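You operate a simulated robot arm through the tools that you are given. There is no shell and no other tool.

The job below is to be done with a simulated two-armed robot. You get a single attempt, and the scene is never put back.

## Task
Press the bush to the card's depth, then put the sleeve in the yellow tray.
Fine: the white sleeve is on the small press's slide; read the card, set the depth dial to it, use the lever, leave the slide out. Where these are worked on the way, their far stop is far enough and under half their travel is too little: press slide.

Only the result counts: the job must be done as asked and must still hold three seconds after the hand-in. Knocking over, shifting, dropping, spilling or breaking anything else fails it.

## Robot
Two 7-joint arms with fingered hands on one trunk that stands fixed in place. Base frame: the origin is at the foot of the trunk, x ahead of it, y to its left, z up; the work surface is at about z = 0.8. Units: m, degrees, N and s.
The left shoulder is at [0.08, 0.198, 1.44], the right one opposite. With the tool pointing down near the work surface each hand reaches from about 0.1 to 0.72 m from the base axis, measured 20 degrees to its own side. Payload 4 kg a hand.
Tool frame (each hand has its own): the origin (TCP) lies between the finger pads and is the grasp point; the fingertips stand 0.026 m ahead of it; z points along the fingers, y is the line along which they close. The gripper opens to 0.132 m; its body begins 0.073 m behind the TCP. The gripper is a hand of 4 fingers: y runs from the thumb to the fingers, the wrist lies at [0, 0, -0.239] in the tool frame, and closing takes about 1.5 s.
Orientation is told as [roll, pitch, yaw] about the base's x, y, z axes, in that order, counted from this pose: with the fingers straight down and closing along the base's y, the tool's x points along the base's -x, its y along +y and its z along -z.

## Interface
- The arms move only by the tool arm_command. It takes "left_motion", "right_motion" or both (then of equal length, played together; a hand with none holds still); each is a list of rows, each a list of 6 numbers: the shift along the tool's x, y, z in m, then the turn, a rotation vector about the tool's x, y, z in degrees. In form: [[tx, ty, tz, wx, wy, wz], ...]. A call has 1 to 20 rows; each row shifts and turns the commanded pose from where the row before left it, along the tool's axes as they then stand. "left_fingers" and "right_fingers" are, for a hand that has rows, the gripper command, from -1 (shut) to 1 (fully open), values between in proportion, set as the call begins (left out, the last holds). Each row takes 0.2 s and may step no farther than 0.05 m and 8.6 degrees from the row before; otherwise, or with a gripper value out of range, the whole call is refused. A pose out of reach is approached as far as the arm can. The call stops where the force on the tool passes 40 N (or 10 N more than at its start, if that is more) or the arm is blocked; 0.2 s more then pass. The fingers move at their own pace (about 0.072 m/s each) and stop on an object; they squeeze with about 31 N. The grip force told is the motor's: it shows also when the fingers shut on nothing. Time passes only in rows, and 0.2 s behind the last, so rows that do not move let the fingers close. It gives the time, the measured TCP pose, the force on the tool (base axes), the opening and the grip force at its end, in the units of the frame above (readings bear some noise), with the torque about the TCP (base axes, N m) and any sound that the robot's microphone picked up.
- Cameras (640 x 400 px; columns grow to the right, rows downward): "scene" is now at [0.1132, -0.0016, 1.6117]; the picture's right is [-0.12, -0.99, 0.00], its down [-0.75, 0.09, -0.65] and it looks along [0.65, -0.08, -0.76] (base axes); focal length 309 px, centre (320, 200). "left" rides on the left gripper at [-0.068, 0.002, -0.097] in its tool frame; the picture's right is [-0.03, -1.00, 0.00], its down [0.82, -0.02, -0.58] and it looks along [0.58, -0.01, 0.82] (tool axes); focal length 270 px, centre (320, 200). "right" rides on the right gripper at [0.068, 0.002, -0.097] in its tool frame; the picture's right is [-0.03, 1.00, 0.00], its down [-0.82, -0.02, -0.58] and it looks along [-0.58, -0.01, 0.82] (tool axes); focal length 270 px, centre (320, 200). There is no depth. A picture from a camera that has moved, and an enlarged one, comes with that camera's place and axes in the base frame and with its lens. The place of the scene camera against the robot may be out by one fixed shift of up to 0.025 m in any direction.
- snapshot(camera): a new picture of that camera. No time passes.
- raise_lower(by): slides the trunk up (or, below 0, down) by that many m; the arms and the scene camera ride with it, the base frame stays. It gives what a move gives, with no picture.
- finger_targets(finger1, finger2, finger3, thumb_bend, hand): sets how far each is bent, from 0 (flat) to 1 (curled in); at 0.3 the hand is open as for a grip, at 0.7 the pads meet at the TCP. One left out holds its place. A second passes; each finger stops where it meets its share of the squeeze, and holds until it gets a number again. A gripper value or a shape takes the hand back. It gives what a move gives, with no picture; readings hold the bend of each and the force on the fingers (four entries, about 0 where the hand has none), thumb and palm.
- hand_shape(shape, hand): the hand has 4 fingers and takes this shape, open, in about a second: jaw (thumb against the fingers, like two jaws); tri (thumb and two fingers); tip (a fingertip pinch); poke (one finger out to press); point (the index stretched); flat (the hand flat); cup (the hand cupped); fist (a fist). The gripper value then closes the fingers along that shape, each until it touches; the sizes above hold for jaw. It gives what a move gives, with no picture.
- head_to(pan, tilt): turns the head with the scene camera to pan (to the left, within 86 degrees either way) and tilt (down, from -29 to 69), counted from straight ahead of the robot. It gives what a move gives.
- zoom(camera, box): a new picture of the part [left, top, right, bottom] of that camera's present view, enlarged. No time passes.
- close_job(): hands the job in; it is judged then, once.

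Nothing tells you positions but the pictures and the camera data. Unless the task says otherwise, let go and move clear before handing in.

The tools are called after "Emit:" as name(argument=value, ...) on one line, values as JSON. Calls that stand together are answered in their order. arm_command: Moves the arms, as the interface text tells. Its arguments: {"type":"object","properties":{"left_motion":{"type":"array","items":{"type":"array","items":{"type":"number"}}},"left_fingers":{"type":"number"},"right_motion":{"type":"array","items":{"type":"array","items":{"type":"number"}}},"right_fingers":{"type":"number"}},"required":[]} The other tools are called the same way: raise_lower (by) moves the trunk up or down; hand_shape (shape, hand) gives the hand a shape; finger_targets (finger1, finger2, finger3, thumb_bend, hand) moves the fingers one by one; head_to (pan, tilt) turns the head that bears the scene camera; snapshot (camera) takes a picture; zoom (camera, box) takes an enlarged picture of a part of a camera's view; close_job () hands the job in.

At the start:

```text
t: 0.0
left_tool_pos: [0.575, 0.2709, 1.1705]
left_tool_rot: [0.0, -0.1, 0.0]
left_wrist_force: [0.0, -0.1, 0.2]
left_ft_torque: [-0.02, -0.03, 0.01]
left_finger_gap: 0.1322
left_finger_force: 0.0
left_shape: jaw
left_bend: [0.3, 0.3, 0.3, 0.3]
left_finger forces: [0.0, 0.0, 0.0, 0.0, 0.1, 0.0]
right_tool_pos: [0.5847, -0.2458, 1.1699]
right_tool_rot: [0.0, 0.0, 0.0]
right_wrist_force: [-0.8, -0.5, -0.5]
right_ft_torque: [0.01, -0.03, 0.0]
right_finger_gap: 0.1318
right_finger_force: 0.0
right_shape: jaw
right_bend: [0.3, 0.3, 0.3, 0.3]
right_finger forces: [0.0, 0.0, 0.0, 0.1, 0.0, 0.1]
trunk travel left (down, up): [-0.75, 0.09]
head pan, tilt (commanded): [-7.0, 49.2]
```

scene: 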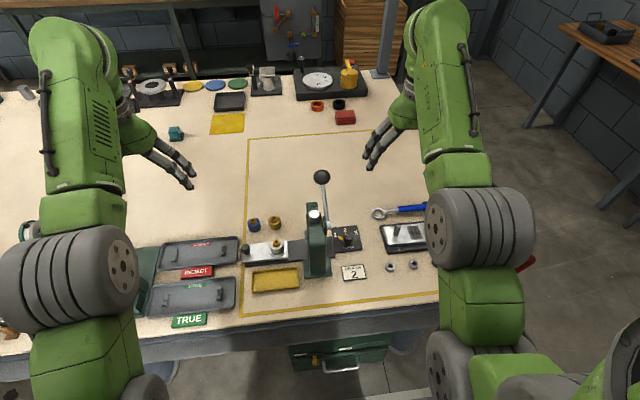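
right: 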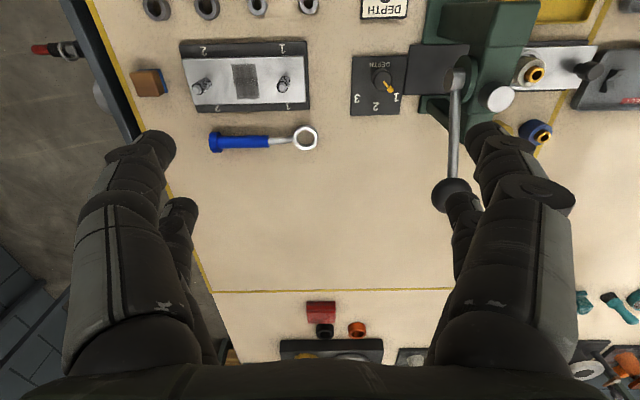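
left: 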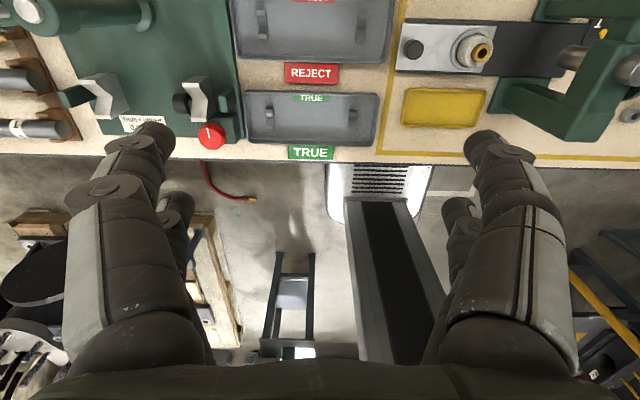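

I see a small green press near the centre with its slide out to the left bearing a white sleeve, a depth dial (1/2/3) at the right of the press, a card reading "2", and a yellow tray in front of the slide. I'll look closer before moving.

Emit:
zoom(camera="scene", box=[220, 150, 440, 310])

Emit:
zoom(camera="scene", box=[320, 215, 400, 290])

Emit:
zoom(camera="right", box=[340, 0, 640, 220])

Emit:
zoom(camera="left", box=[380, 0, 640, 180])

```text
2.50 times, centred on (330, 230) of scene
camera zoom: at [0.1132, -0.0016, 1.6117], right [-0.12, -0.99, 0.0], down [-0.75, 0.09, -0.65], along [0.65, -0.08, -0.76], focal length 772 px, centre (295, 125)
```

zoom: 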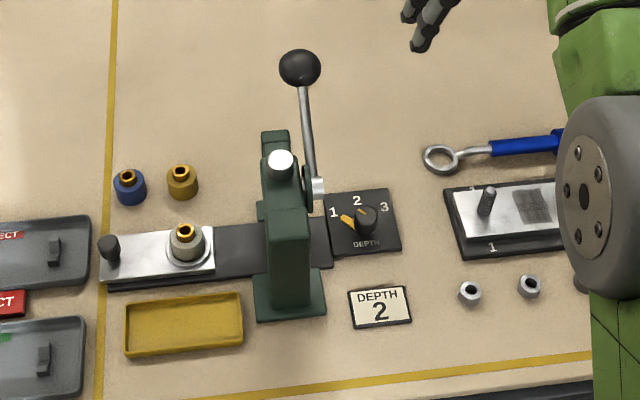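

```text
5.33 times, centred on (360, 252) of scene
camera zoom: at [0.1132, -0.0016, 1.6117], right [-0.12, -0.99, 0.0], down [-0.75, 0.09, -0.65], along [0.65, -0.08, -0.76], focal length 1647 px, centre (107, -80)
```

zoom: 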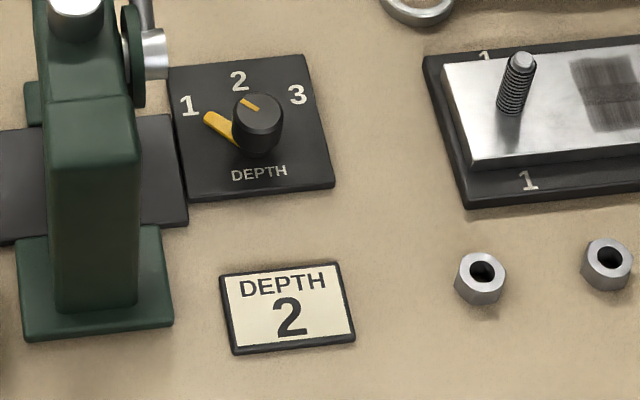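

```text
1.82 times, centred on (490, 110) of right
camera zoom: at [0.5149, -0.2436, 1.2664], right [0.03, 1.0, 0.0], down [0.82, -0.02, 0.58], along [0.58, -0.01, -0.82], focal length 491 px, centre (11, 364)
```

zoom: 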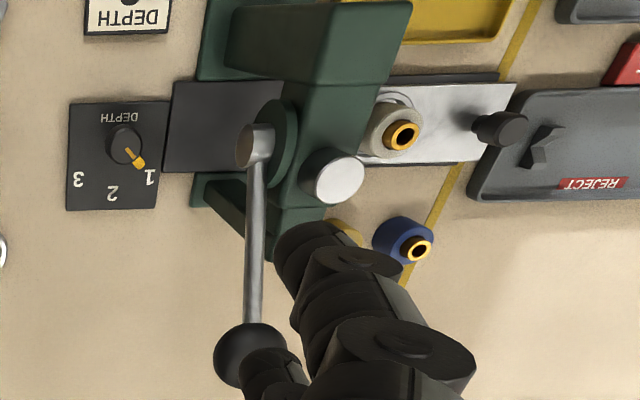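

```text
2.22 times, centred on (510, 90) of left
camera zoom: at [0.643, 0.2722, 1.266], right [0.03, -1.0, 0.0], down [-0.82, -0.02, 0.58], along [-0.58, -0.01, -0.82], focal length 601 px, centre (-102, 444)
```

zoom: 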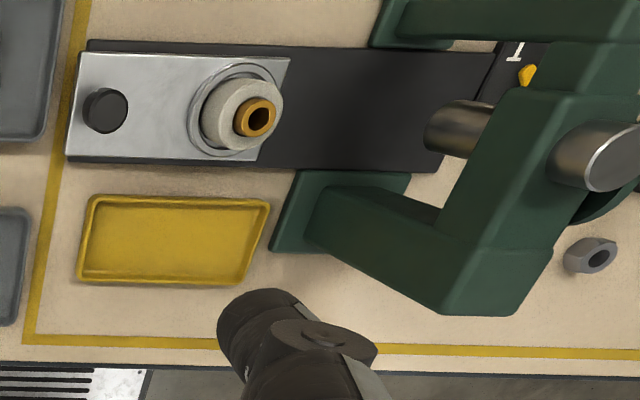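

The card reads 2 and the dial points at 1. I take the dial to be near (0.60, -0.15), the lever ball near (0.705, -0.084, 0.99), the sleeve near (0.60, 0.06) and the tray in front of it. I'll bring the right hand over the dial, still above the lever, for a better look.

Emit:
arm_command(right_motion=[[-0.005, 0.02, 0.03, 0, 0, 0], [-0.005, 0.02, 0.03, 0, 0, 0], [-0.005, 0.02, 0.03, 0, 0, 0], [-0.005, 0.02, 0.02, 0, 0, 0]], right_fingers=0.0)

Emit:
snapshot(camera="right")

Emit:
snapshot(camera="scene")

```text
t: 1.0
left_tool_pos: [0.5751, 0.2719, 1.1705]
left_tool_rot: [0.1, 0.0, 0.1]
left_wrist_force: [-0.6, 0.0, -0.1]
left_ft_torque: [-0.03, 0.01, 0.0]
left_finger_gap: 0.1321
left_finger_force: 0.1
left_shape: jaw
left_bend: [0.3, 0.3, 0.3, 0.3]
left_finger forces: [0.0, 0.0, 0.1, 0.1, 0.0, 0.1]
right_tool_pos: [0.6059, -0.1664, 1.0592]
right_tool_rot: [0.0, -0.1, 0.1]
right_wrist_force: [-0.1, -0.5, -0.2]
right_ft_torque: [-0.02, 0.03, -0.01]
right_finger_gap: 0.0664
right_finger_force: 0.0
right_shape: jaw
right_bend: [0.73, 0.73, 0.73, 0.7]
right_finger forces: [0.0, 0.0, 0.1, 0.1, 0.0, 0.1]
trunk travel left (down, up): [-0.75, 0.09]
head pan, tilt (commanded): [-7.0, 49.2]
```

```text
taken
camera right: at [0.5363, -0.1633, 1.156], right [0.03, 1.0, 0.0], down [0.82, -0.02, 0.58], along [0.58, -0.02, -0.82], focal length 270 px, centre (320, 200)
```

right: 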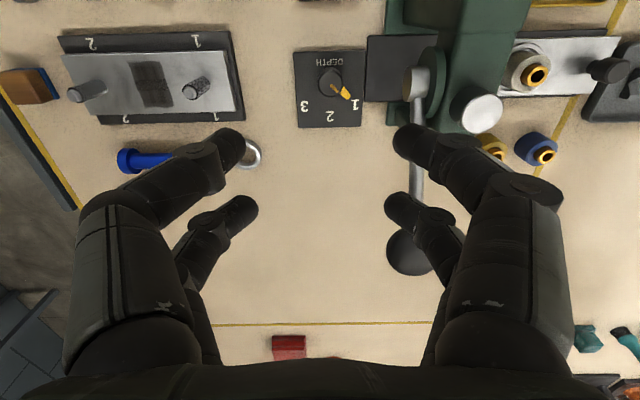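

```text
taken
camera scene: at [0.1138, -0.001, 1.6117], right [-0.12, -0.99, 0.0], down [-0.75, 0.09, -0.65], along [0.65, -0.08, -0.76], focal length 309 px, centre (320, 200)
```

scene: 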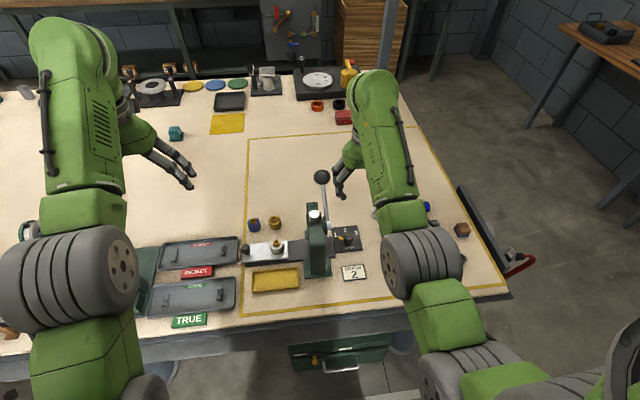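

The right hand now hovers right of the press; the dial knob looks to be near (0.603, -0.155). I'll enlarge the dial and the hub to see the geometry and the clearance.

Emit:
zoom(camera="right", box=[280, 40, 400, 140])

Emit:
zoom(camera="right", box=[360, 0, 640, 280])

Emit:
zoom(camera="scene", box=[270, 160, 400, 290])

```text
4.00 times, centred on (340, 90) of right
camera zoom: at [0.5363, -0.1633, 1.156], right [0.03, 1.0, 0.0], down [0.82, -0.02, 0.58], along [0.58, -0.02, -0.82], focal length 1081 px, centre (240, 640)
```

zoom: 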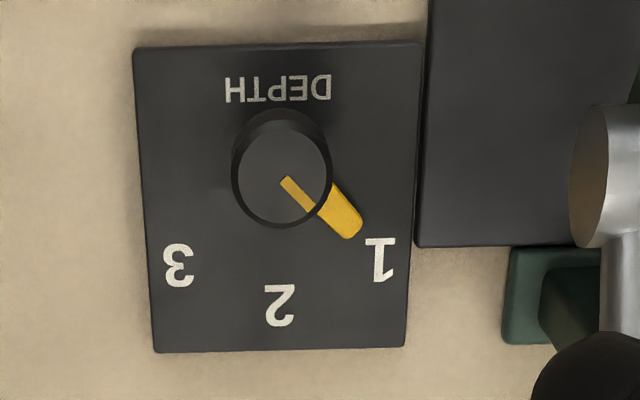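

```text
1.43 times, centred on (500, 140) of right
camera zoom: at [0.5363, -0.1633, 1.156], right [0.03, 1.0, 0.0], down [0.82, -0.02, 0.58], along [0.58, -0.02, -0.82], focal length 386 px, centre (63, 286)
```

zoom: 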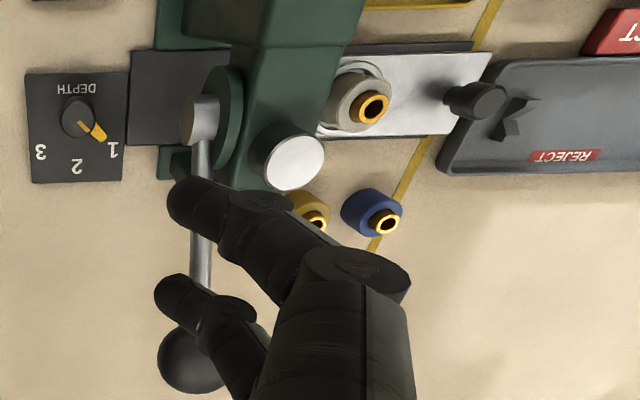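

```text
3.08 times, centred on (335, 225) of scene
camera zoom: at [0.1138, -0.001, 1.6117], right [-0.12, -0.99, 0.0], down [-0.75, 0.09, -0.65], along [0.65, -0.08, -0.76], focal length 950 px, centre (274, 123)
```

zoom: 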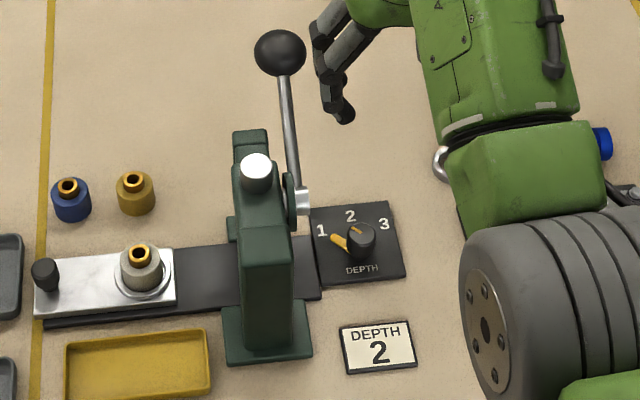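

The dial's flag sits 45 degrees anticlockwise of "2", and the knob is about 28 mm across. I'll check how the hand's fingers are laid out before gripping it.

Emit:
zoom(camera="scene", box=[110, 100, 210, 200])

Emit:
zoom(camera="right", box=[60, 80, 320, 400])

Emit:
zoom(camera="right", box=[320, 80, 580, 400])

```text
4.00 times, centred on (160, 150) of scene
camera zoom: at [0.1138, -0.001, 1.6117], right [-0.12, -0.99, 0.0], down [-0.75, 0.09, -0.65], along [0.65, -0.08, -0.76], focal length 1235 px, centre (960, 400)
```

zoom: 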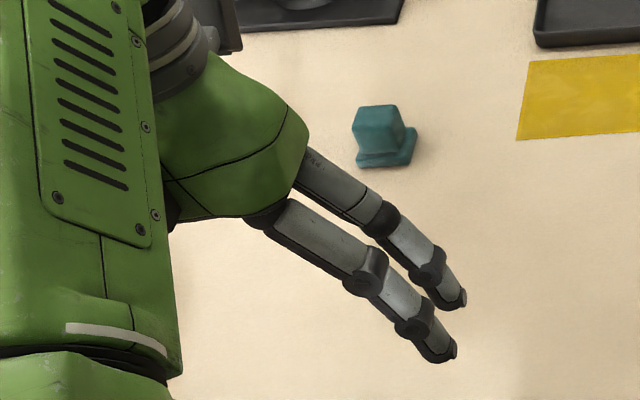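

```text
1.25 times, centred on (190, 240) of right
camera zoom: at [0.5363, -0.1633, 1.156], right [0.03, 1.0, 0.0], down [0.82, -0.02, 0.58], along [0.58, -0.02, -0.82], focal length 338 px, centre (482, 150)
```

zoom: 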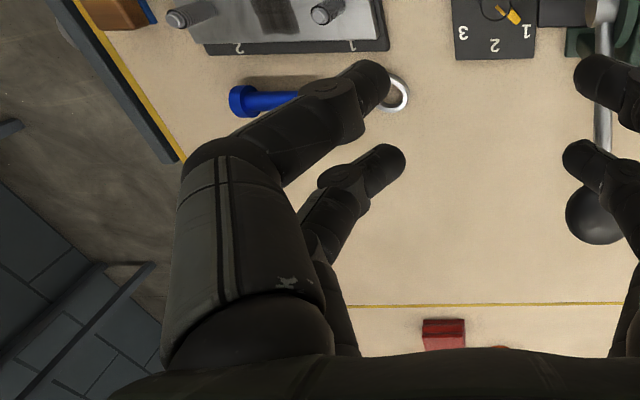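

```text
1.25 times, centred on (450, 240) of right
camera zoom: at [0.5363, -0.1633, 1.156], right [0.03, 1.0, 0.0], down [0.82, -0.02, 0.58], along [0.58, -0.02, -0.82], focal length 338 px, centre (158, 150)
```

zoom: 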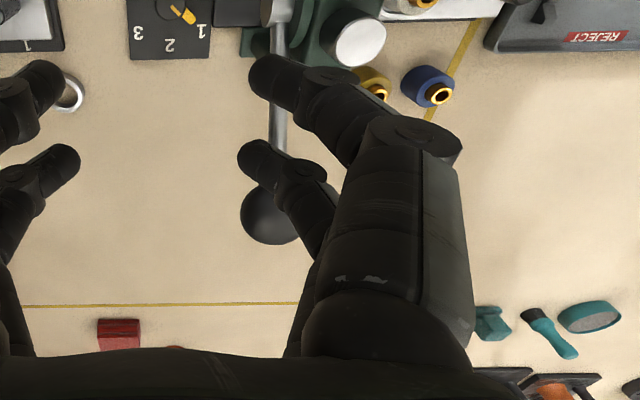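

The hand has two fingers on each side, so I'll straddle the knob at right angles to its flag, leaning the hand right to clear the lever hub. First I move right while still high, then yaw +45 and tilt.

Emit:
arm_command(right_motion=[[0.001, -0.027, 0, 0, 0, 0], [0.001, -0.027, 0, 0, 0, 0], [0, 0, 0, 0, 0, -7.5], [0, 0, 0, 0, 0, -7.5], [0, 0, 0, 0, 0, -7.5], [0, 0, 0, 0, 0, -7.5], [0, 0, 0, 0, 0, -7.5], [0, 0, 0, 0, 0, -7.5], [0, 0, 0, -4.42, -4.42, 0], [0, 0, 0, -4.42, -4.42, 0], [0, 0, 0, -4.42, -4.42, 0], [0, 0, 0, -4.42, -4.42, 0], [0, 0, 0, 0, 0, 0]], right_fingers=0.0)

Emit:
snapshot(camera="right")

Emit:
snapshot(camera="scene")

```text
t: 3.8
left_tool_pos: [0.5743, 0.2707, 1.1692]
left_tool_rot: [0.1, 0.0, 0.0]
left_wrist_force: [0.1, -0.4, -0.1]
left_ft_torque: [-0.03, -0.01, 0.02]
left_finger_gap: 0.1319
left_finger_force: 0.1
left_shape: jaw
left_bend: [0.3, 0.3, 0.3, 0.3]
left_finger forces: [0.1, 0.1, 0.0, 0.0, 0.1, 0.1]
right_tool_pos: [0.6023, -0.2211, 1.0605]
right_tool_rot: [18.2, -17.5, 42.1]
right_wrist_force: [0.0, 0.0, 0.6]
right_ft_torque: [0.0, -0.01, -0.01]
right_finger_gap: 0.0665
right_finger_force: 0.2
right_shape: jaw
right_bend: [0.73, 0.73, 0.73, 0.7]
right_finger forces: [0.0, 0.1, 0.0, 0.0, 0.1, 0.1]
trunk travel left (down, up): [-0.75, 0.09]
head pan, tilt (commanded): [-7.0, 49.2]
```

```text
taken
camera right: at [0.5518, -0.3029, 1.1271], right [-0.69, 0.66, 0.31], down [0.59, 0.26, 0.76], along [0.42, 0.71, -0.57], focal length 270 px, centre (320, 200)
```

right: 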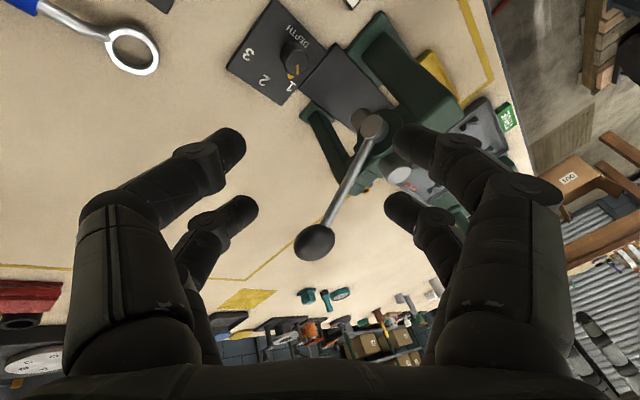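

```text
taken
camera scene: at [0.1132, -0.0016, 1.6117], right [-0.12, -0.99, 0.0], down [-0.75, 0.09, -0.65], along [0.65, -0.08, -0.76], focal length 309 px, centre (320, 200)
```

scene: 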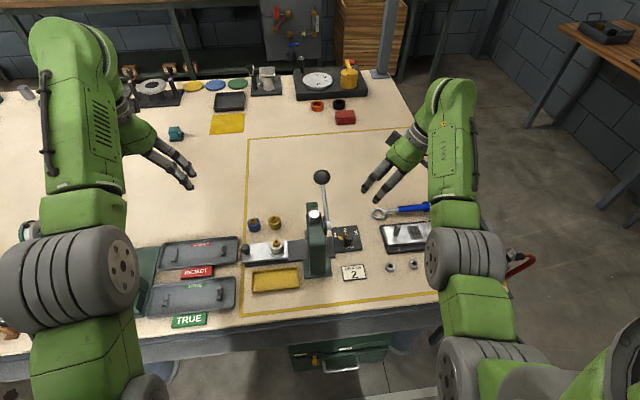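

The tilt is as planned and the dial, hub and ball are all in view. I'll zoom to triangulate the knob from this second angle.

Emit:
zoom(camera="right", box=[210, 0, 410, 130])

Emit:
zoom(camera="right", box=[260, 80, 460, 280])

```text
3.08 times, centred on (310, 65) of right
camera zoom: at [0.5518, -0.3029, 1.1271], right [-0.69, 0.66, 0.31], down [0.59, 0.26, 0.76], along [0.42, 0.71, -0.57], focal length 832 px, centre (351, 615)
```

zoom: 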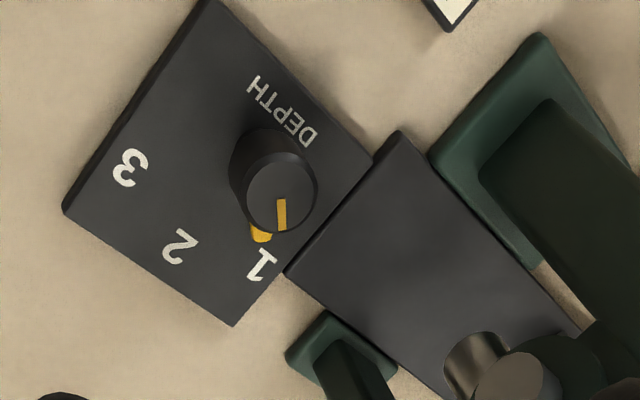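

```text
2.00 times, centred on (360, 180) of right
camera zoom: at [0.5518, -0.3029, 1.1271], right [-0.69, 0.66, 0.31], down [0.59, 0.26, 0.76], along [0.42, 0.71, -0.57], focal length 541 px, centre (240, 240)
```

zoom: 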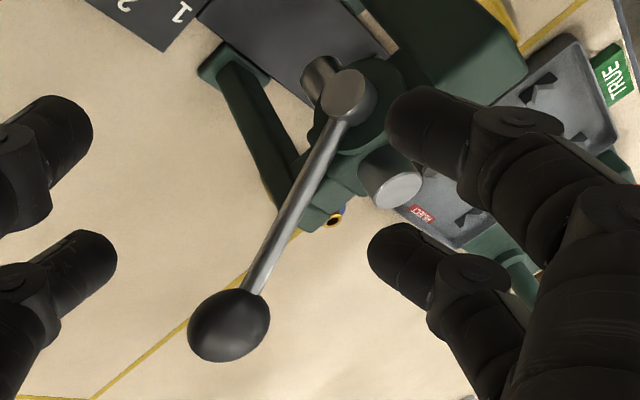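

The knob top works out at about (0.602, -0.1535, 0.84), with the flag low on the plate out to about 32 mm radius. I'll descend to a point 0.1 m back along the tool axis and check.

Emit:
arm_command(right_motion=[[0.0087, -0.0087, 0.0364, 0, 0, 0], [0.0087, -0.0087, 0.0364, 0, 0, 0], [0.0087, -0.0087, 0.0364, 0, 0, 0], [0, 0, 0.03, 0, 0, 0], [0, 0, 0, 0, 0, 0]])

Emit:
snapshot(camera="right")

Emit:
zoom(camera="scene", box=[270, 160, 430, 290])

```text
t: 5.0
left_tool_pos: [0.5738, 0.2697, 1.1704]
left_tool_rot: [0.1, 0.0, 0.1]
left_wrist_force: [-1.1, 0.4, 0.5]
left_ft_torque: [-0.02, -0.01, -0.01]
left_finger_gap: 0.1321
left_finger_force: 0.0
left_shape: jaw
left_bend: [0.3, 0.3, 0.3, 0.3]
left_finger forces: [0.0, 0.0, 0.0, 0.0, 0.0, 0.1]
right_tool_pos: [0.6037, -0.1944, 0.9183]
right_tool_rot: [18.2, -17.4, 42.1]
right_wrist_force: [-0.6, 1.0, 0.8]
right_ft_torque: [0.02, -0.03, 0.05]
right_finger_gap: 0.0662
right_finger_force: 0.1
right_shape: jaw
right_bend: [0.73, 0.73, 0.73, 0.7]
right_finger forces: [0.0, 0.0, 0.1, 0.0, 0.0, 0.0]
trunk travel left (down, up): [-0.75, 0.09]
head pan, tilt (commanded): [-7.0, 49.2]
```

```text
taken
camera right: at [0.553, -0.2767, 0.9862], right [-0.69, 0.66, 0.31], down [0.59, 0.26, 0.76], along [0.42, 0.71, -0.57], focal length 270 px, centre (320, 200)
```

right: 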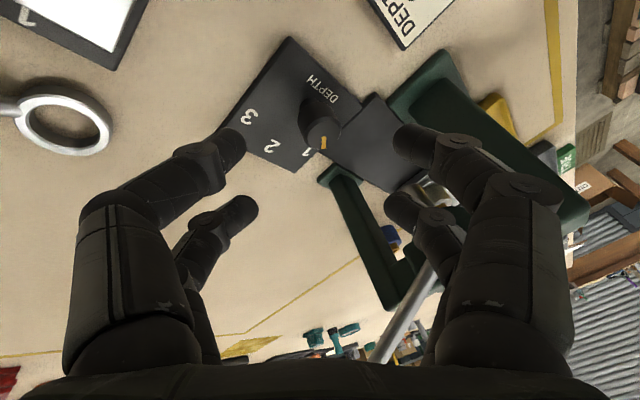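

```text
3.08 times, centred on (350, 225) of scene
camera zoom: at [0.1133, -0.0017, 1.6117], right [-0.12, -0.99, 0.0], down [-0.75, 0.09, -0.65], along [0.65, -0.08, -0.76], focal length 950 px, centre (228, 123)
```

zoom: 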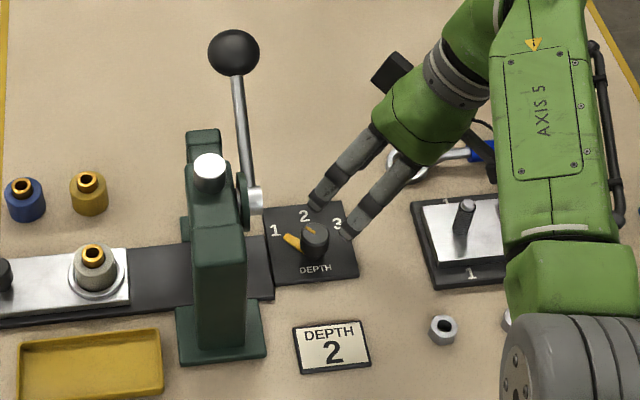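

The hand lines up with the knob. I'll zoom once more to confirm alignment before the final approach.

Emit:
zoom(camera="right", box=[220, 40, 420, 240])

```text
2.00 times, centred on (320, 140) of right
camera zoom: at [0.553, -0.2767, 0.9862], right [-0.69, 0.66, 0.31], down [0.59, 0.26, 0.76], along [0.42, 0.71, -0.57], focal length 541 px, centre (320, 320)
```

zoom: 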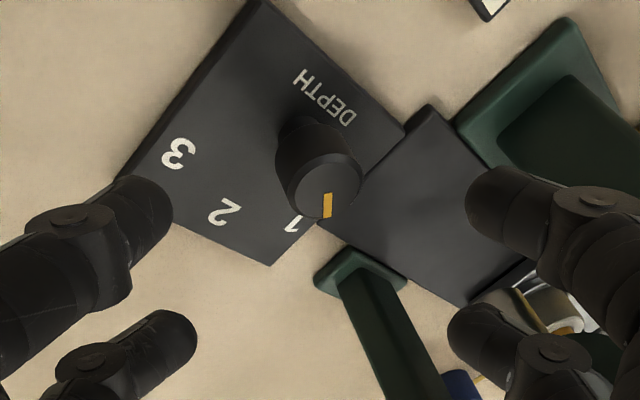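

Knob and jaw are centred within about 2 mm and the flag lies between the jaws. I'll go in along the tool axis.

Emit:
arm_command(right_motion=[[-0.0005, 0, 0.02, 0, 0, 0], [-0.0005, 0, 0.02, 0, 0, 0], [0, 0, 0.02, 0, 0, 0], [0, 0, 0.016, 0, 0, 0], [0, 0, 0, 0, 0, 0]])

Emit:
snapshot(camera="right")

Emit:
zoom(camera="scene", box=[290, 180, 430, 290])

```text
t: 6.2
left_tool_pos: [0.5736, 0.2705, 1.1703]
left_tool_rot: [0.1, 0.0, 0.0]
left_wrist_force: [-0.2, 0.5, 0.4]
left_ft_torque: [0.01, -0.02, -0.01]
left_finger_gap: 0.1319
left_finger_force: 0.0
left_shape: jaw
left_bend: [0.3, 0.3, 0.3, 0.3]
left_finger forces: [0.0, 0.0, 0.0, 0.0, 0.1, 0.1]
right_tool_pos: [0.6018, -0.1634, 0.8535]
right_tool_rot: [18.2, -17.5, 42.2]
right_wrist_force: [-0.9, 0.3, 0.2]
right_ft_torque: [0.0, -0.01, 0.04]
right_finger_gap: 0.0665
right_finger_force: 0.0
right_shape: jaw
right_bend: [0.73, 0.73, 0.73, 0.7]
right_finger forces: [0.0, 0.1, 0.1, 0.1, 0.0, 0.0]
right hand out of reach, approached as far as the arm can: row 4
trunk travel left (down, up): [-0.75, 0.09]
head pan, tilt (commanded): [-7.0, 49.2]
```

```text
taken
camera right: at [0.55, -0.2452, 0.9209], right [-0.69, 0.66, 0.31], down [0.59, 0.27, 0.76], along [0.42, 0.71, -0.57], focal length 270 px, centre (320, 200)
```

right: 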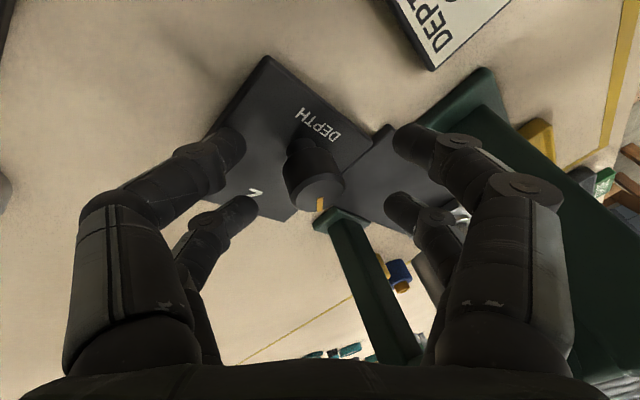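

```text
3.64 times, centred on (360, 235) of scene
camera zoom: at [0.1131, -0.0016, 1.6117], right [-0.12, -0.99, 0.0], down [-0.75, 0.09, -0.65], along [0.65, -0.08, -0.76], focal length 1123 px, centre (174, 73)
```

zoom: 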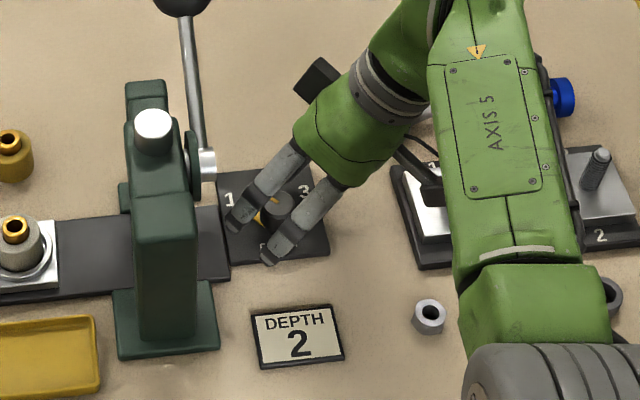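

The last bit was out of reach at this trunk height, so the knob is between the jaws but too shallow. I'll back out, rise, lower the trunk and come in again with more reach.

Emit:
arm_command(right_motion=[[0, 0, -0.03, 0, 0, 0], [0, 0, -0.03, 0, 0, 0], [-0.01, 0.01, -0.0302, 0, 0, 0], [-0.01, 0.01, -0.0302, 0, 0, 0], [-0.01, 0.01, -0.0302, 0, 0, 0], [-0.01, 0.01, -0.0302, 0, 0, 0], [0, 0, 0, 0, 0, 0]])

Emit:
raise_lower(by=-0.13)

Emit:
snapshot(camera="right")

Emit:
snapshot(camera="scene")

```text
t: 7.8
left_tool_pos: [0.5743, 0.2701, 1.1713]
left_tool_rot: [0.2, 0.0, 0.1]
left_wrist_force: [-0.3, -0.5, -0.4]
left_ft_torque: [0.01, 0.01, -0.02]
left_finger_gap: 0.1318
left_finger_force: 0.0
left_shape: jaw
left_bend: [0.3, 0.3, 0.3, 0.3]
left_finger forces: [0.0, 0.1, 0.1, 0.1, 0.1, 0.0]
right_tool_pos: [0.5984, -0.1876, 1.0424]
right_tool_rot: [18.4, -17.4, 42.1]
right_wrist_force: [-0.9, -1.0, 0.2]
right_ft_torque: [-0.04, 0.0, 0.03]
right_finger_gap: 0.0664
right_finger_force: 0.1
right_shape: jaw
right_bend: [0.73, 0.73, 0.73, 0.7]
right_finger forces: [0.0, 0.1, 0.0, 0.0, 0.1, 0.1]
trunk travel left (down, up): [-0.75, 0.09]
head pan, tilt (commanded): [-7.0, 49.2]
```

```text
t: 9.4
left_tool_pos: [0.5732, 0.2704, 1.0404]
left_tool_rot: [0.1, 0.0, 0.1]
left_wrist_force: [-0.3, 0.2, 0.0]
left_ft_torque: [-0.01, 0.04, -0.03]
left_finger_gap: 0.132
left_finger_force: 0.1
left_shape: jaw
left_bend: [0.3, 0.3, 0.3, 0.3]
left_finger forces: [0.0, 0.1, 0.0, 0.0, 0.0, 0.0]
right_tool_pos: [0.5991, -0.189, 0.9132]
right_tool_rot: [18.2, -17.3, 42.2]
right_wrist_force: [-0.9, -0.3, 0.1]
right_ft_torque: [-0.01, -0.02, 0.01]
right_finger_gap: 0.0664
right_finger_force: 0.0
right_shape: jaw
right_bend: [0.73, 0.73, 0.73, 0.7]
right_finger forces: [0.0, 0.0, 0.0, 0.0, 0.1, 0.0]
trunk travel left (down, up): [-0.62, 0.22]
head pan, tilt (commanded): [-7.0, 49.2]
```

```text
taken
camera right: at [0.5487, -0.2705, 0.9798], right [-0.69, 0.66, 0.31], down [0.59, 0.27, 0.76], along [0.42, 0.71, -0.57], focal length 270 px, centre (320, 200)
```

right: 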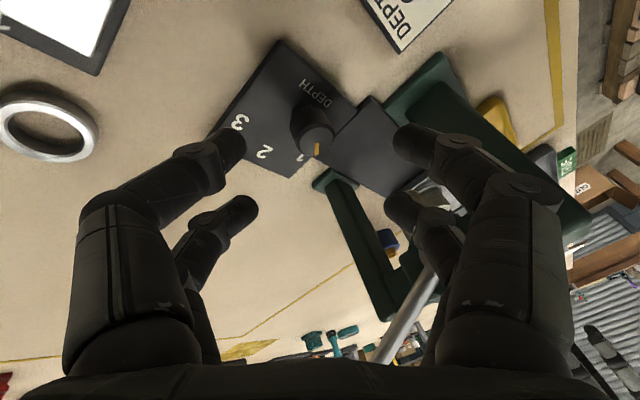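

```text
taken
camera scene: at [0.1129, -0.0016, 1.4818], right [-0.12, -0.99, 0.0], down [-0.75, 0.09, -0.65], along [0.65, -0.08, -0.76], focal length 309 px, centre (320, 200)
```

scene: 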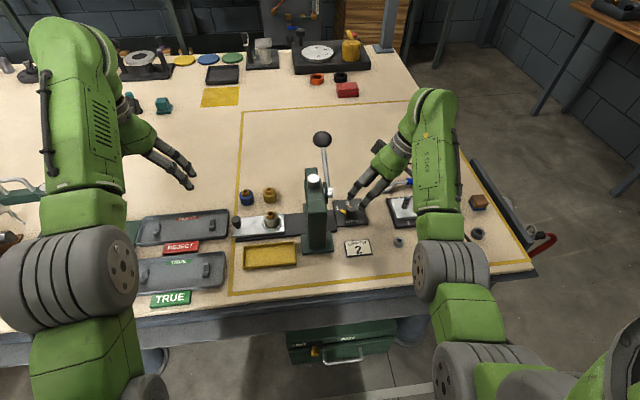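

Reach is fine now and the predicted knob position matches the picture. I'll go in again and then close on the knob.

Emit:
arm_command(right_motion=[[0, -0.0014, 0.0235, 0, 0, 0], [0, -0.0014, 0.0235, 0, 0, 0], [0, -0.0014, 0.0235, 0, 0, 0], [0, 0, 0, 0, 0, 0]])

Emit:
zoom(camera="right", box=[200, 60, 440, 260])

Emit:
zoom(camera="scene", box=[290, 150, 430, 260])

```text
t: 10.4
left_tool_pos: [0.5735, 0.2703, 1.0406]
left_tool_rot: [0.1, -0.2, 0.1]
left_wrist_force: [-0.9, -0.3, 0.7]
left_ft_torque: [0.0, -0.01, 0.05]
left_finger_gap: 0.1321
left_finger_force: 0.0
left_shape: jaw
left_bend: [0.3, 0.3, 0.3, 0.3]
left_finger forces: [0.1, 0.1, 0.0, 0.1, 0.0, 0.1]
right_tool_pos: [0.6033, -0.1611, 0.8512]
right_tool_rot: [17.9, -17.6, 42.2]
right_wrist_force: [1.3, -4.2, 14.3]
right_ft_torque: [-0.6, -0.24, 0.0]
right_finger_gap: 0.065
right_finger_force: 0.1
right_shape: jaw
right_bend: [0.73, 0.73, 0.73, 0.7]
right_finger forces: [0.1, 0.0, 0.1, 0.0, 13.9, 0.1]
trunk travel left (down, up): [-0.62, 0.22]
head pan, tilt (commanded): [-7.0, 49.2]
```

```text
2.00 times, centred on (320, 160) of right
camera zoom: at [0.5513, -0.243, 0.9178], right [-0.69, 0.66, 0.3], down [0.59, 0.27, 0.77], along [0.42, 0.7, -0.57], focal length 541 px, centre (320, 280)
```

zoom: 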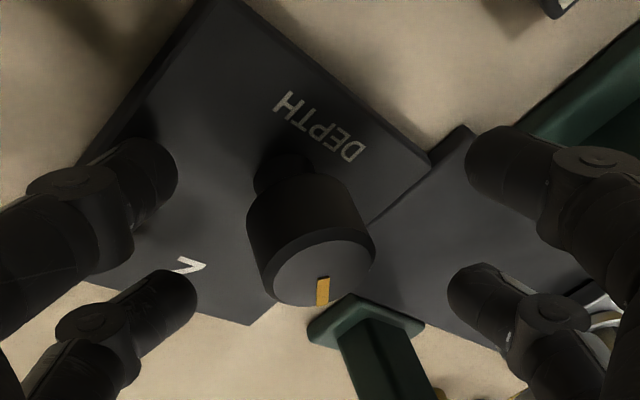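

```text
3.64 times, centred on (360, 205) of scene
camera zoom: at [0.1112, -0.0017, 1.4821], right [-0.12, -0.99, 0.0], down [-0.75, 0.09, -0.65], along [0.65, -0.08, -0.76], focal length 1123 px, centre (174, 182)
```

zoom: 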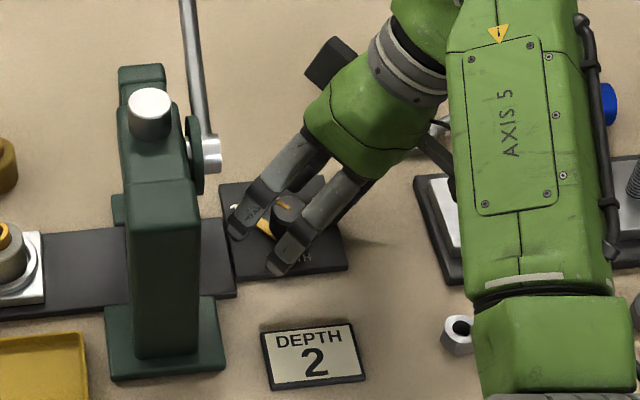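

The thumb tips just touched the plate (about 14 N). I'll back off 4 mm and close on the knob.

Emit:
arm_command(right_motion=[[0, 0, -0.004, 0, 0, 0], [0, 0, 0, 0, 0, 0]])

Emit:
arm_command(right_motion=[[0, 0, 0, 0, 0, 0], [0, 0, 0, 0, 0, 0], [0, 0, 0, 0, 0, 0], [0, 0, 0, 0, 0, 0], [0, 0, 0, 0, 0, 0]], right_fingers=-1)

Emit:
zoom(camera="right", box=[200, 60, 440, 260])

Emit:
zoom(camera="scene", box=[290, 150, 430, 260])

```text
t: 11.0
left_tool_pos: [0.5738, 0.2712, 1.0411]
left_tool_rot: [0.1, -0.2, 0.2]
left_wrist_force: [-1.0, 1.7, -0.2]
left_ft_torque: [-0.03, 0.0, 0.01]
left_finger_gap: 0.1319
left_finger_force: 0.1
left_shape: jaw
left_bend: [0.3, 0.3, 0.3, 0.3]
left_finger forces: [0.0, 0.0, 0.1, 0.0, 0.0, 0.1]
right_tool_pos: [0.602, -0.1615, 0.8513]
right_tool_rot: [18.2, -17.4, 42.2]
right_wrist_force: [2.2, 1.4, 4.4]
right_ft_torque: [-0.04, -0.14, 0.06]
right_finger_gap: 0.0652
right_finger_force: 0.1
right_shape: jaw
right_bend: [0.73, 0.73, 0.73, 0.7]
right_finger forces: [0.0, 0.0, 0.1, 0.1, 4.6, 0.0]
trunk travel left (down, up): [-0.62, 0.22]
head pan, tilt (commanded): [-7.0, 49.2]
```

```text
t: 12.2
left_tool_pos: [0.5735, 0.2715, 1.04]
left_tool_rot: [0.1, 0.0, 0.2]
left_wrist_force: [0.4, -0.4, 0.9]
left_ft_torque: [0.01, 0.03, 0.01]
left_finger_gap: 0.132
left_finger_force: 0.0
left_shape: jaw
left_bend: [0.3, 0.3, 0.3, 0.3]
left_finger forces: [0.0, 0.0, 0.0, 0.0, 0.1, 0.0]
right_tool_pos: [0.6028, -0.1614, 0.8514]
right_tool_rot: [18.3, -17.2, 42.0]
right_wrist_force: [-3.3, 5.3, -3.0]
right_ft_torque: [-0.2, 0.24, -0.12]
right_finger_gap: 0.0073
right_finger_force: 30.9
right_shape: jaw
right_bend: [0.64, 0.61, 0.63, 0.73]
right_finger forces: [72.0, 40.3, 36.0, 0.1, 0.0, 0.0]
trunk travel left (down, up): [-0.62, 0.22]
head pan, tilt (commanded): [-7.0, 49.2]
```

```text
2.00 times, centred on (320, 160) of right
camera zoom: at [0.5513, -0.2438, 0.9183], right [-0.69, 0.66, 0.31], down [0.59, 0.27, 0.76], along [0.42, 0.71, -0.57], focal length 541 px, centre (320, 280)
```

zoom: 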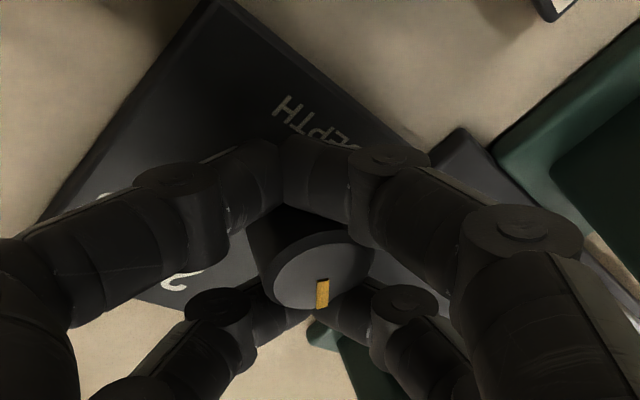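

```text
3.64 times, centred on (360, 205) of scene
camera zoom: at [0.1129, -0.0006, 1.4816], right [-0.12, -0.99, 0.0], down [-0.75, 0.09, -0.65], along [0.65, -0.08, -0.76], focal length 1123 px, centre (174, 182)
```

zoom: 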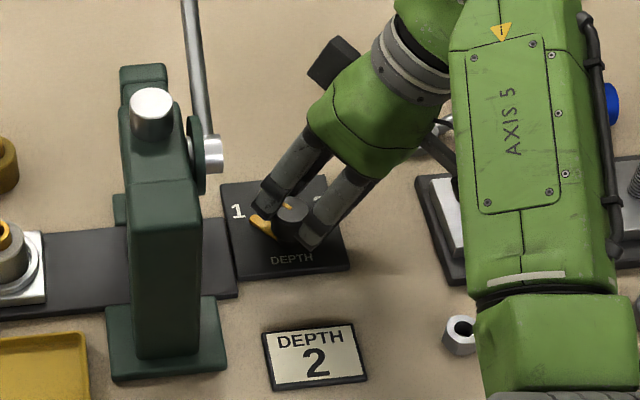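

The four fingers cage the knob on both sides of its flag. I'll turn about the tool axis (clockwise from above) in part, and check that the dial follows.

Emit:
arm_command(right_motion=[[0, 0, 0, 0, 0, 8], [0, 0, 0, 0, 0, 8], [0, 0, 0, 0, 0, 8], [0, 0, 0, 0, 0, 0]])

Emit:
zoom(camera="right", box=[200, 60, 440, 260])

Emit:
zoom(camera="scene", box=[290, 150, 430, 260])

```text
t: 13.2
left_tool_pos: [0.5753, 0.2708, 1.0387]
left_tool_rot: [0.1, 0.0, 0.1]
left_wrist_force: [0.0, 0.1, 0.4]
left_ft_torque: [0.0, -0.01, -0.01]
left_finger_gap: 0.1321
left_finger_force: 0.0
left_shape: jaw
left_bend: [0.3, 0.3, 0.3, 0.3]
left_finger forces: [0.0, 0.0, 0.1, 0.0, 0.0, 0.0]
right_tool_pos: [0.6036, -0.1619, 0.8504]
right_tool_rot: [23.5, -8.6, 19.1]
right_wrist_force: [-0.8, 4.0, -4.9]
right_ft_torque: [0.1, -0.22, -0.01]
right_finger_gap: 0.0067
right_finger_force: 31.3
right_shape: jaw
right_bend: [0.62, 0.61, 0.63, 0.73]
right_finger forces: [64.5, 0.1, 0.0, 0.0, 0.0, 0.0]
trunk travel left (down, up): [-0.62, 0.22]
head pan, tilt (commanded): [-7.0, 49.2]
```

```text
2.00 times, centred on (320, 160) of right
camera zoom: at [0.5379, -0.2224, 0.9281], right [-0.33, 0.86, 0.4], down [0.77, 0.0, 0.64], along [0.55, 0.52, -0.66], focal length 541 px, centre (320, 280)
```

zoom: 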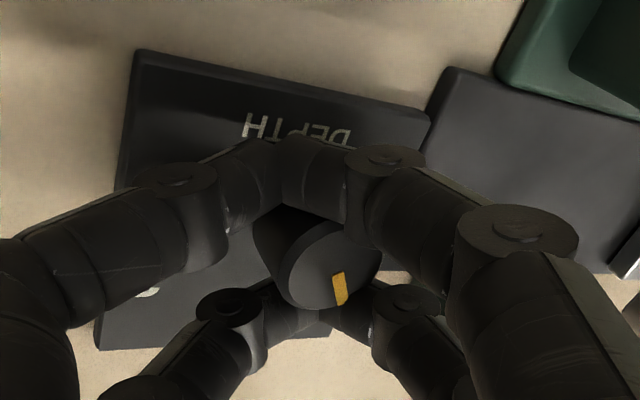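

```text
3.64 times, centred on (360, 205) of scene
camera zoom: at [0.1139, -0.001, 1.4816], right [-0.12, -0.99, 0.0], down [-0.75, 0.09, -0.65], along [0.65, -0.08, -0.76], focal length 1123 px, centre (174, 182)
```

zoom: 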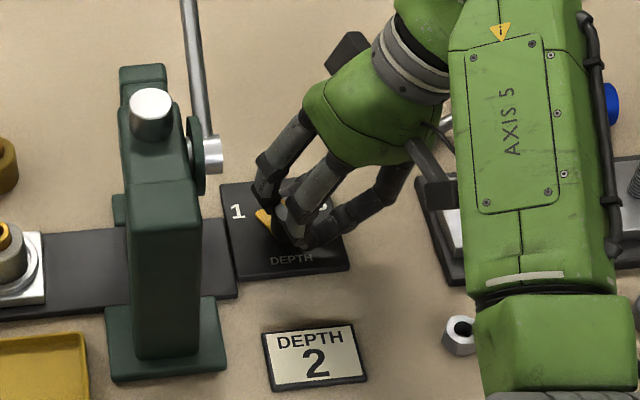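

The flag has begun to turn toward 2. I'll continue turning and check again.

Emit:
arm_command(right_motion=[[0, 0, 0, 0, 0, 7], [0, 0, 0, 0, 0, 7], [0, 0, 0, 0, 0, 7], [0, 0, 0, 0, 0, 0]])

Emit:
zoom(camera="right", box=[200, 60, 440, 260])

Emit:
zoom(camera="scene", box=[290, 150, 430, 260])

```text
t: 14.2
left_tool_pos: [0.574, 0.2705, 1.0394]
left_tool_rot: [0.1, 0.0, 0.2]
left_wrist_force: [-0.5, -0.1, 0.3]
left_ft_torque: [0.01, 0.01, 0.02]
left_finger_gap: 0.1319
left_finger_force: 0.0
left_shape: jaw
left_bend: [0.3, 0.3, 0.3, 0.3]
left_finger forces: [0.0, 0.0, 0.0, 0.0, 0.0, 0.0]
right_tool_pos: [0.6058, -0.1628, 0.8526]
right_tool_rot: [25.0, -0.1, -0.1]
right_wrist_force: [11.8, -1.0, 8.9]
right_ft_torque: [0.05, -0.33, -0.12]
right_finger_gap: 0.0067
right_finger_force: 31.0
right_shape: jaw
right_bend: [0.63, 0.61, 0.63, 0.73]
right_finger forces: [0.0, 0.0, 0.1, 0.1, 0.0, 0.0]
trunk travel left (down, up): [-0.62, 0.22]
head pan, tilt (commanded): [-7.0, 49.2]
```

```text
2.00 times, centred on (320, 160) of right
camera zoom: at [0.5345, -0.2013, 0.9399], right [0.03, 0.91, 0.42], down [0.81, -0.26, 0.52], along [0.58, 0.33, -0.74], focal length 541 px, centre (320, 280)
```

zoom: 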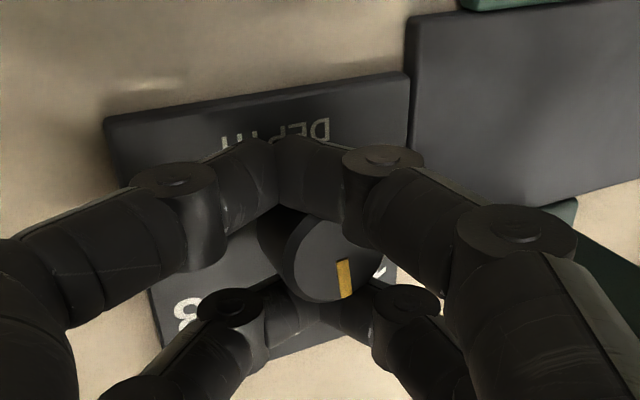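

```text
3.64 times, centred on (360, 205) of scene
camera zoom: at [0.1142, -0.0015, 1.4818], right [-0.12, -0.99, 0.0], down [-0.75, 0.09, -0.65], along [0.65, -0.08, -0.76], focal length 1123 px, centre (174, 182)
```

zoom: 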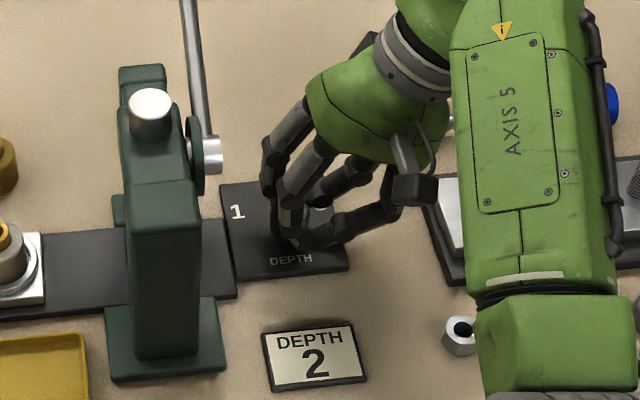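

The flag is now about 11 degrees short of 2. I'll add a bit more turn.

Emit:
arm_command(right_motion=[[0, 0, 0, 0, 0, 6], [0, 0, 0, 0, 0, 6], [0, 0, 0, 0, 0, 0]])

Emit:
zoom(camera="right", box=[240, 100, 400, 260])

Emit:
zoom(camera="scene", box=[290, 150, 430, 260])

```text
t: 15.0
left_tool_pos: [0.5751, 0.2706, 1.0388]
left_tool_rot: [0.1, 0.0, 0.1]
left_wrist_force: [0.5, -0.1, 0.3]
left_ft_torque: [-0.01, 0.04, 0.0]
left_finger_gap: 0.1319
left_finger_force: 0.0
left_shape: jaw
left_bend: [0.3, 0.3, 0.3, 0.3]
left_finger forces: [0.0, 0.1, 0.1, 0.0, 0.0, 0.1]
right_tool_pos: [0.605, -0.1638, 0.8515]
right_tool_rot: [24.5, 5.0, -11.0]
right_wrist_force: [18.5, -7.1, 14.4]
right_ft_torque: [-0.07, -0.53, -0.14]
right_finger_gap: 0.0073
right_finger_force: 30.7
right_shape: jaw
right_bend: [0.63, 0.61, 0.63, 0.73]
right_finger forces: [0.0, 0.0, 0.0, 0.0, 0.1, 0.1]
trunk travel left (down, up): [-0.62, 0.22]
head pan, tilt (commanded): [-7.0, 49.2]
```

```text
2.50 times, centred on (320, 180) of right
camera zoom: at [0.5364, -0.1889, 0.945], right [0.23, 0.88, 0.41], down [0.79, -0.42, 0.45], along [0.56, 0.22, -0.8], focal length 676 px, centre (320, 250)
```

zoom: 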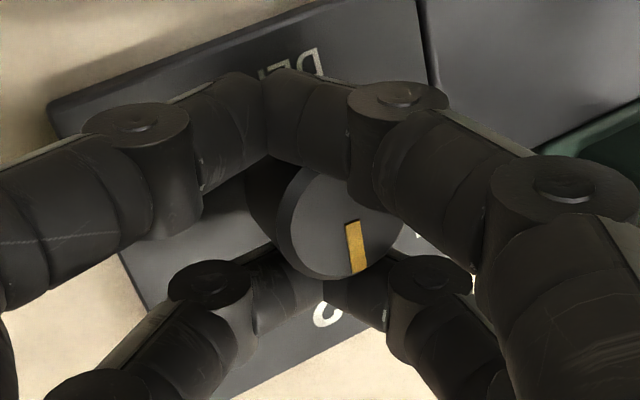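

```text
3.64 times, centred on (360, 205) of scene
camera zoom: at [0.1145, -0.0024, 1.4817], right [-0.12, -0.99, 0.0], down [-0.75, 0.09, -0.65], along [0.65, -0.08, -0.76], focal length 1123 px, centre (174, 182)
```

zoom: 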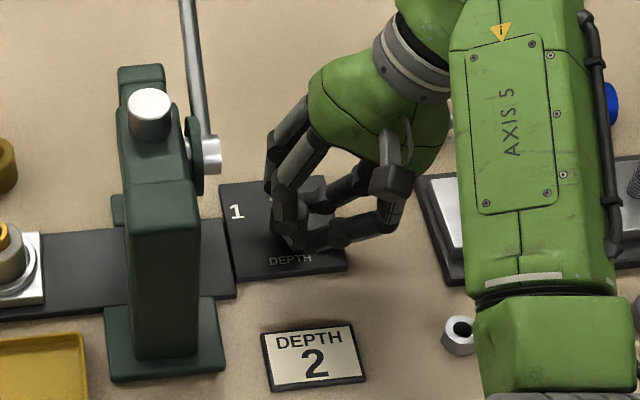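

The line on the knob now points at 2 within a few degrees. I'll open the fingers slightly and back out along the tool axis.

Emit:
arm_command(right_motion=[[0, 0, 0, 0, 0, 0], [0, 0, 0, 0, 0, 0], [0, 0, 0, 0, 0, 0], [0, 0, -0.02, 0, 0, 0], [0, 0, -0.03, 0, 0, 0], [0, 0, -0.03, 0, 0, 0], [0, 0, 0, 0, 0, 0]], right_fingers=-0.25)

Emit:
zoom(camera="right", box=[240, 40, 440, 220])

Emit:
zoom(camera="scene", box=[290, 150, 430, 260])

```text
t: 16.6
left_tool_pos: [0.5751, 0.27, 1.0404]
left_tool_rot: [0.1, 0.0, 0.1]
left_wrist_force: [0.4, -0.1, 0.6]
left_ft_torque: [0.0, 0.0, 0.01]
left_finger_gap: 0.1319
left_finger_force: 0.1
left_shape: jaw
left_bend: [0.3, 0.3, 0.3, 0.3]
left_finger forces: [0.0, 0.1, 0.0, 0.0, 0.0, 0.0]
right_tool_pos: [0.6022, -0.1974, 0.9226]
right_tool_rot: [24.5, 5.1, -10.9]
right_wrist_force: [0.5, -0.4, -0.3]
right_ft_torque: [-0.05, -0.04, 0.0]
right_finger_gap: 0.0491
right_finger_force: 0.1
right_shape: jaw
right_bend: [0.74, 0.74, 0.74, 0.7]
right_finger forces: [0.0, 0.0, 0.1, 0.0, 0.1, 0.1]
trunk travel left (down, up): [-0.62, 0.22]
head pan, tilt (commanded): [-7.0, 49.2]
```

```text
2.22 times, centred on (340, 130) of right
camera zoom: at [0.5354, -0.2226, 1.017], right [0.23, 0.88, 0.41], down [0.79, -0.42, 0.44], along [0.56, 0.22, -0.8], focal length 601 px, centre (276, 356)
```

zoom: 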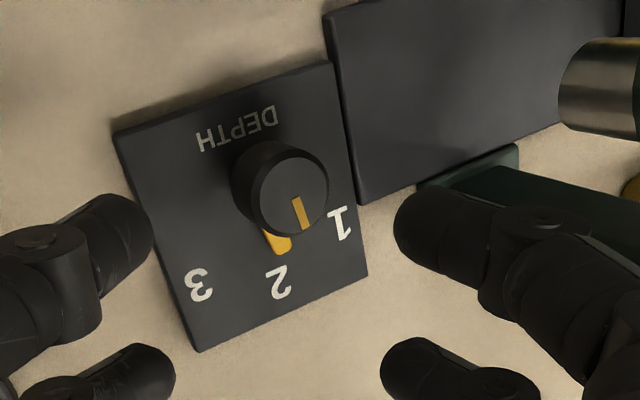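

```text
3.64 times, centred on (360, 205) of scene
camera zoom: at [0.1139, -0.0017, 1.4816], right [-0.12, -0.99, 0.0], down [-0.75, 0.09, -0.65], along [0.65, -0.08, -0.76], focal length 1123 px, centre (174, 182)
```

zoom: 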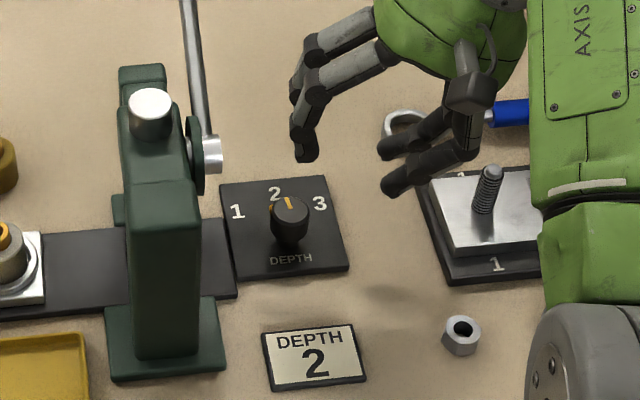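

The dial now points at 2. I'll enlarge it to judge how exact it is.

Emit:
zoom(camera="scene", box=[330, 185, 380, 230])

Emit:
zoom(camera="right", box=[285, 60, 415, 200])

```text
8.89 times, centred on (355, 208) of scene
camera zoom: at [0.1139, -0.0017, 1.4816], right [-0.12, -0.99, 0.0], down [-0.75, 0.09, -0.65], along [0.65, -0.08, -0.76], focal length 2745 px, centre (9, 133)
```

zoom: 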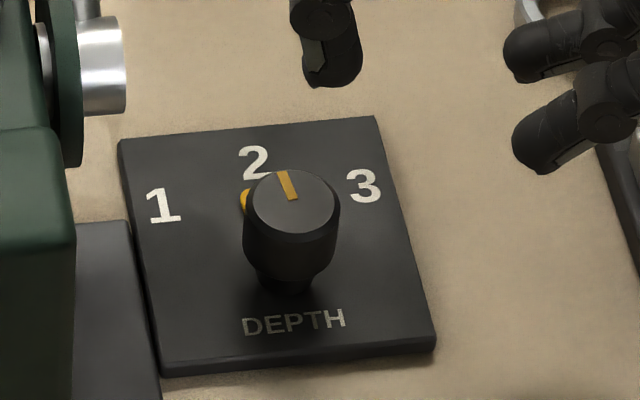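

```text
2.86 times, centred on (350, 130) of right
camera zoom: at [0.5354, -0.2226, 1.017], right [0.23, 0.88, 0.41], down [0.79, -0.42, 0.44], along [0.56, 0.22, -0.8], focal length 772 px, centre (234, 400)
```

zoom: 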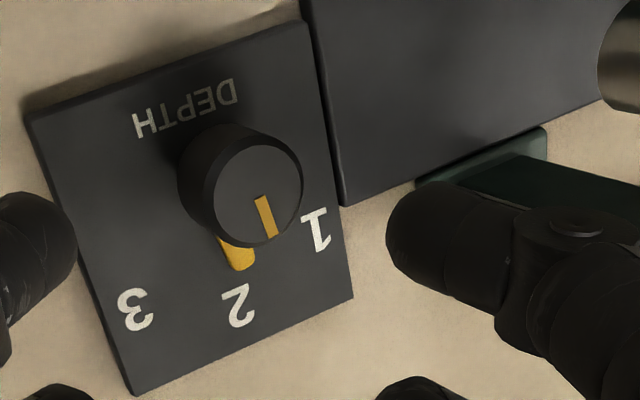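

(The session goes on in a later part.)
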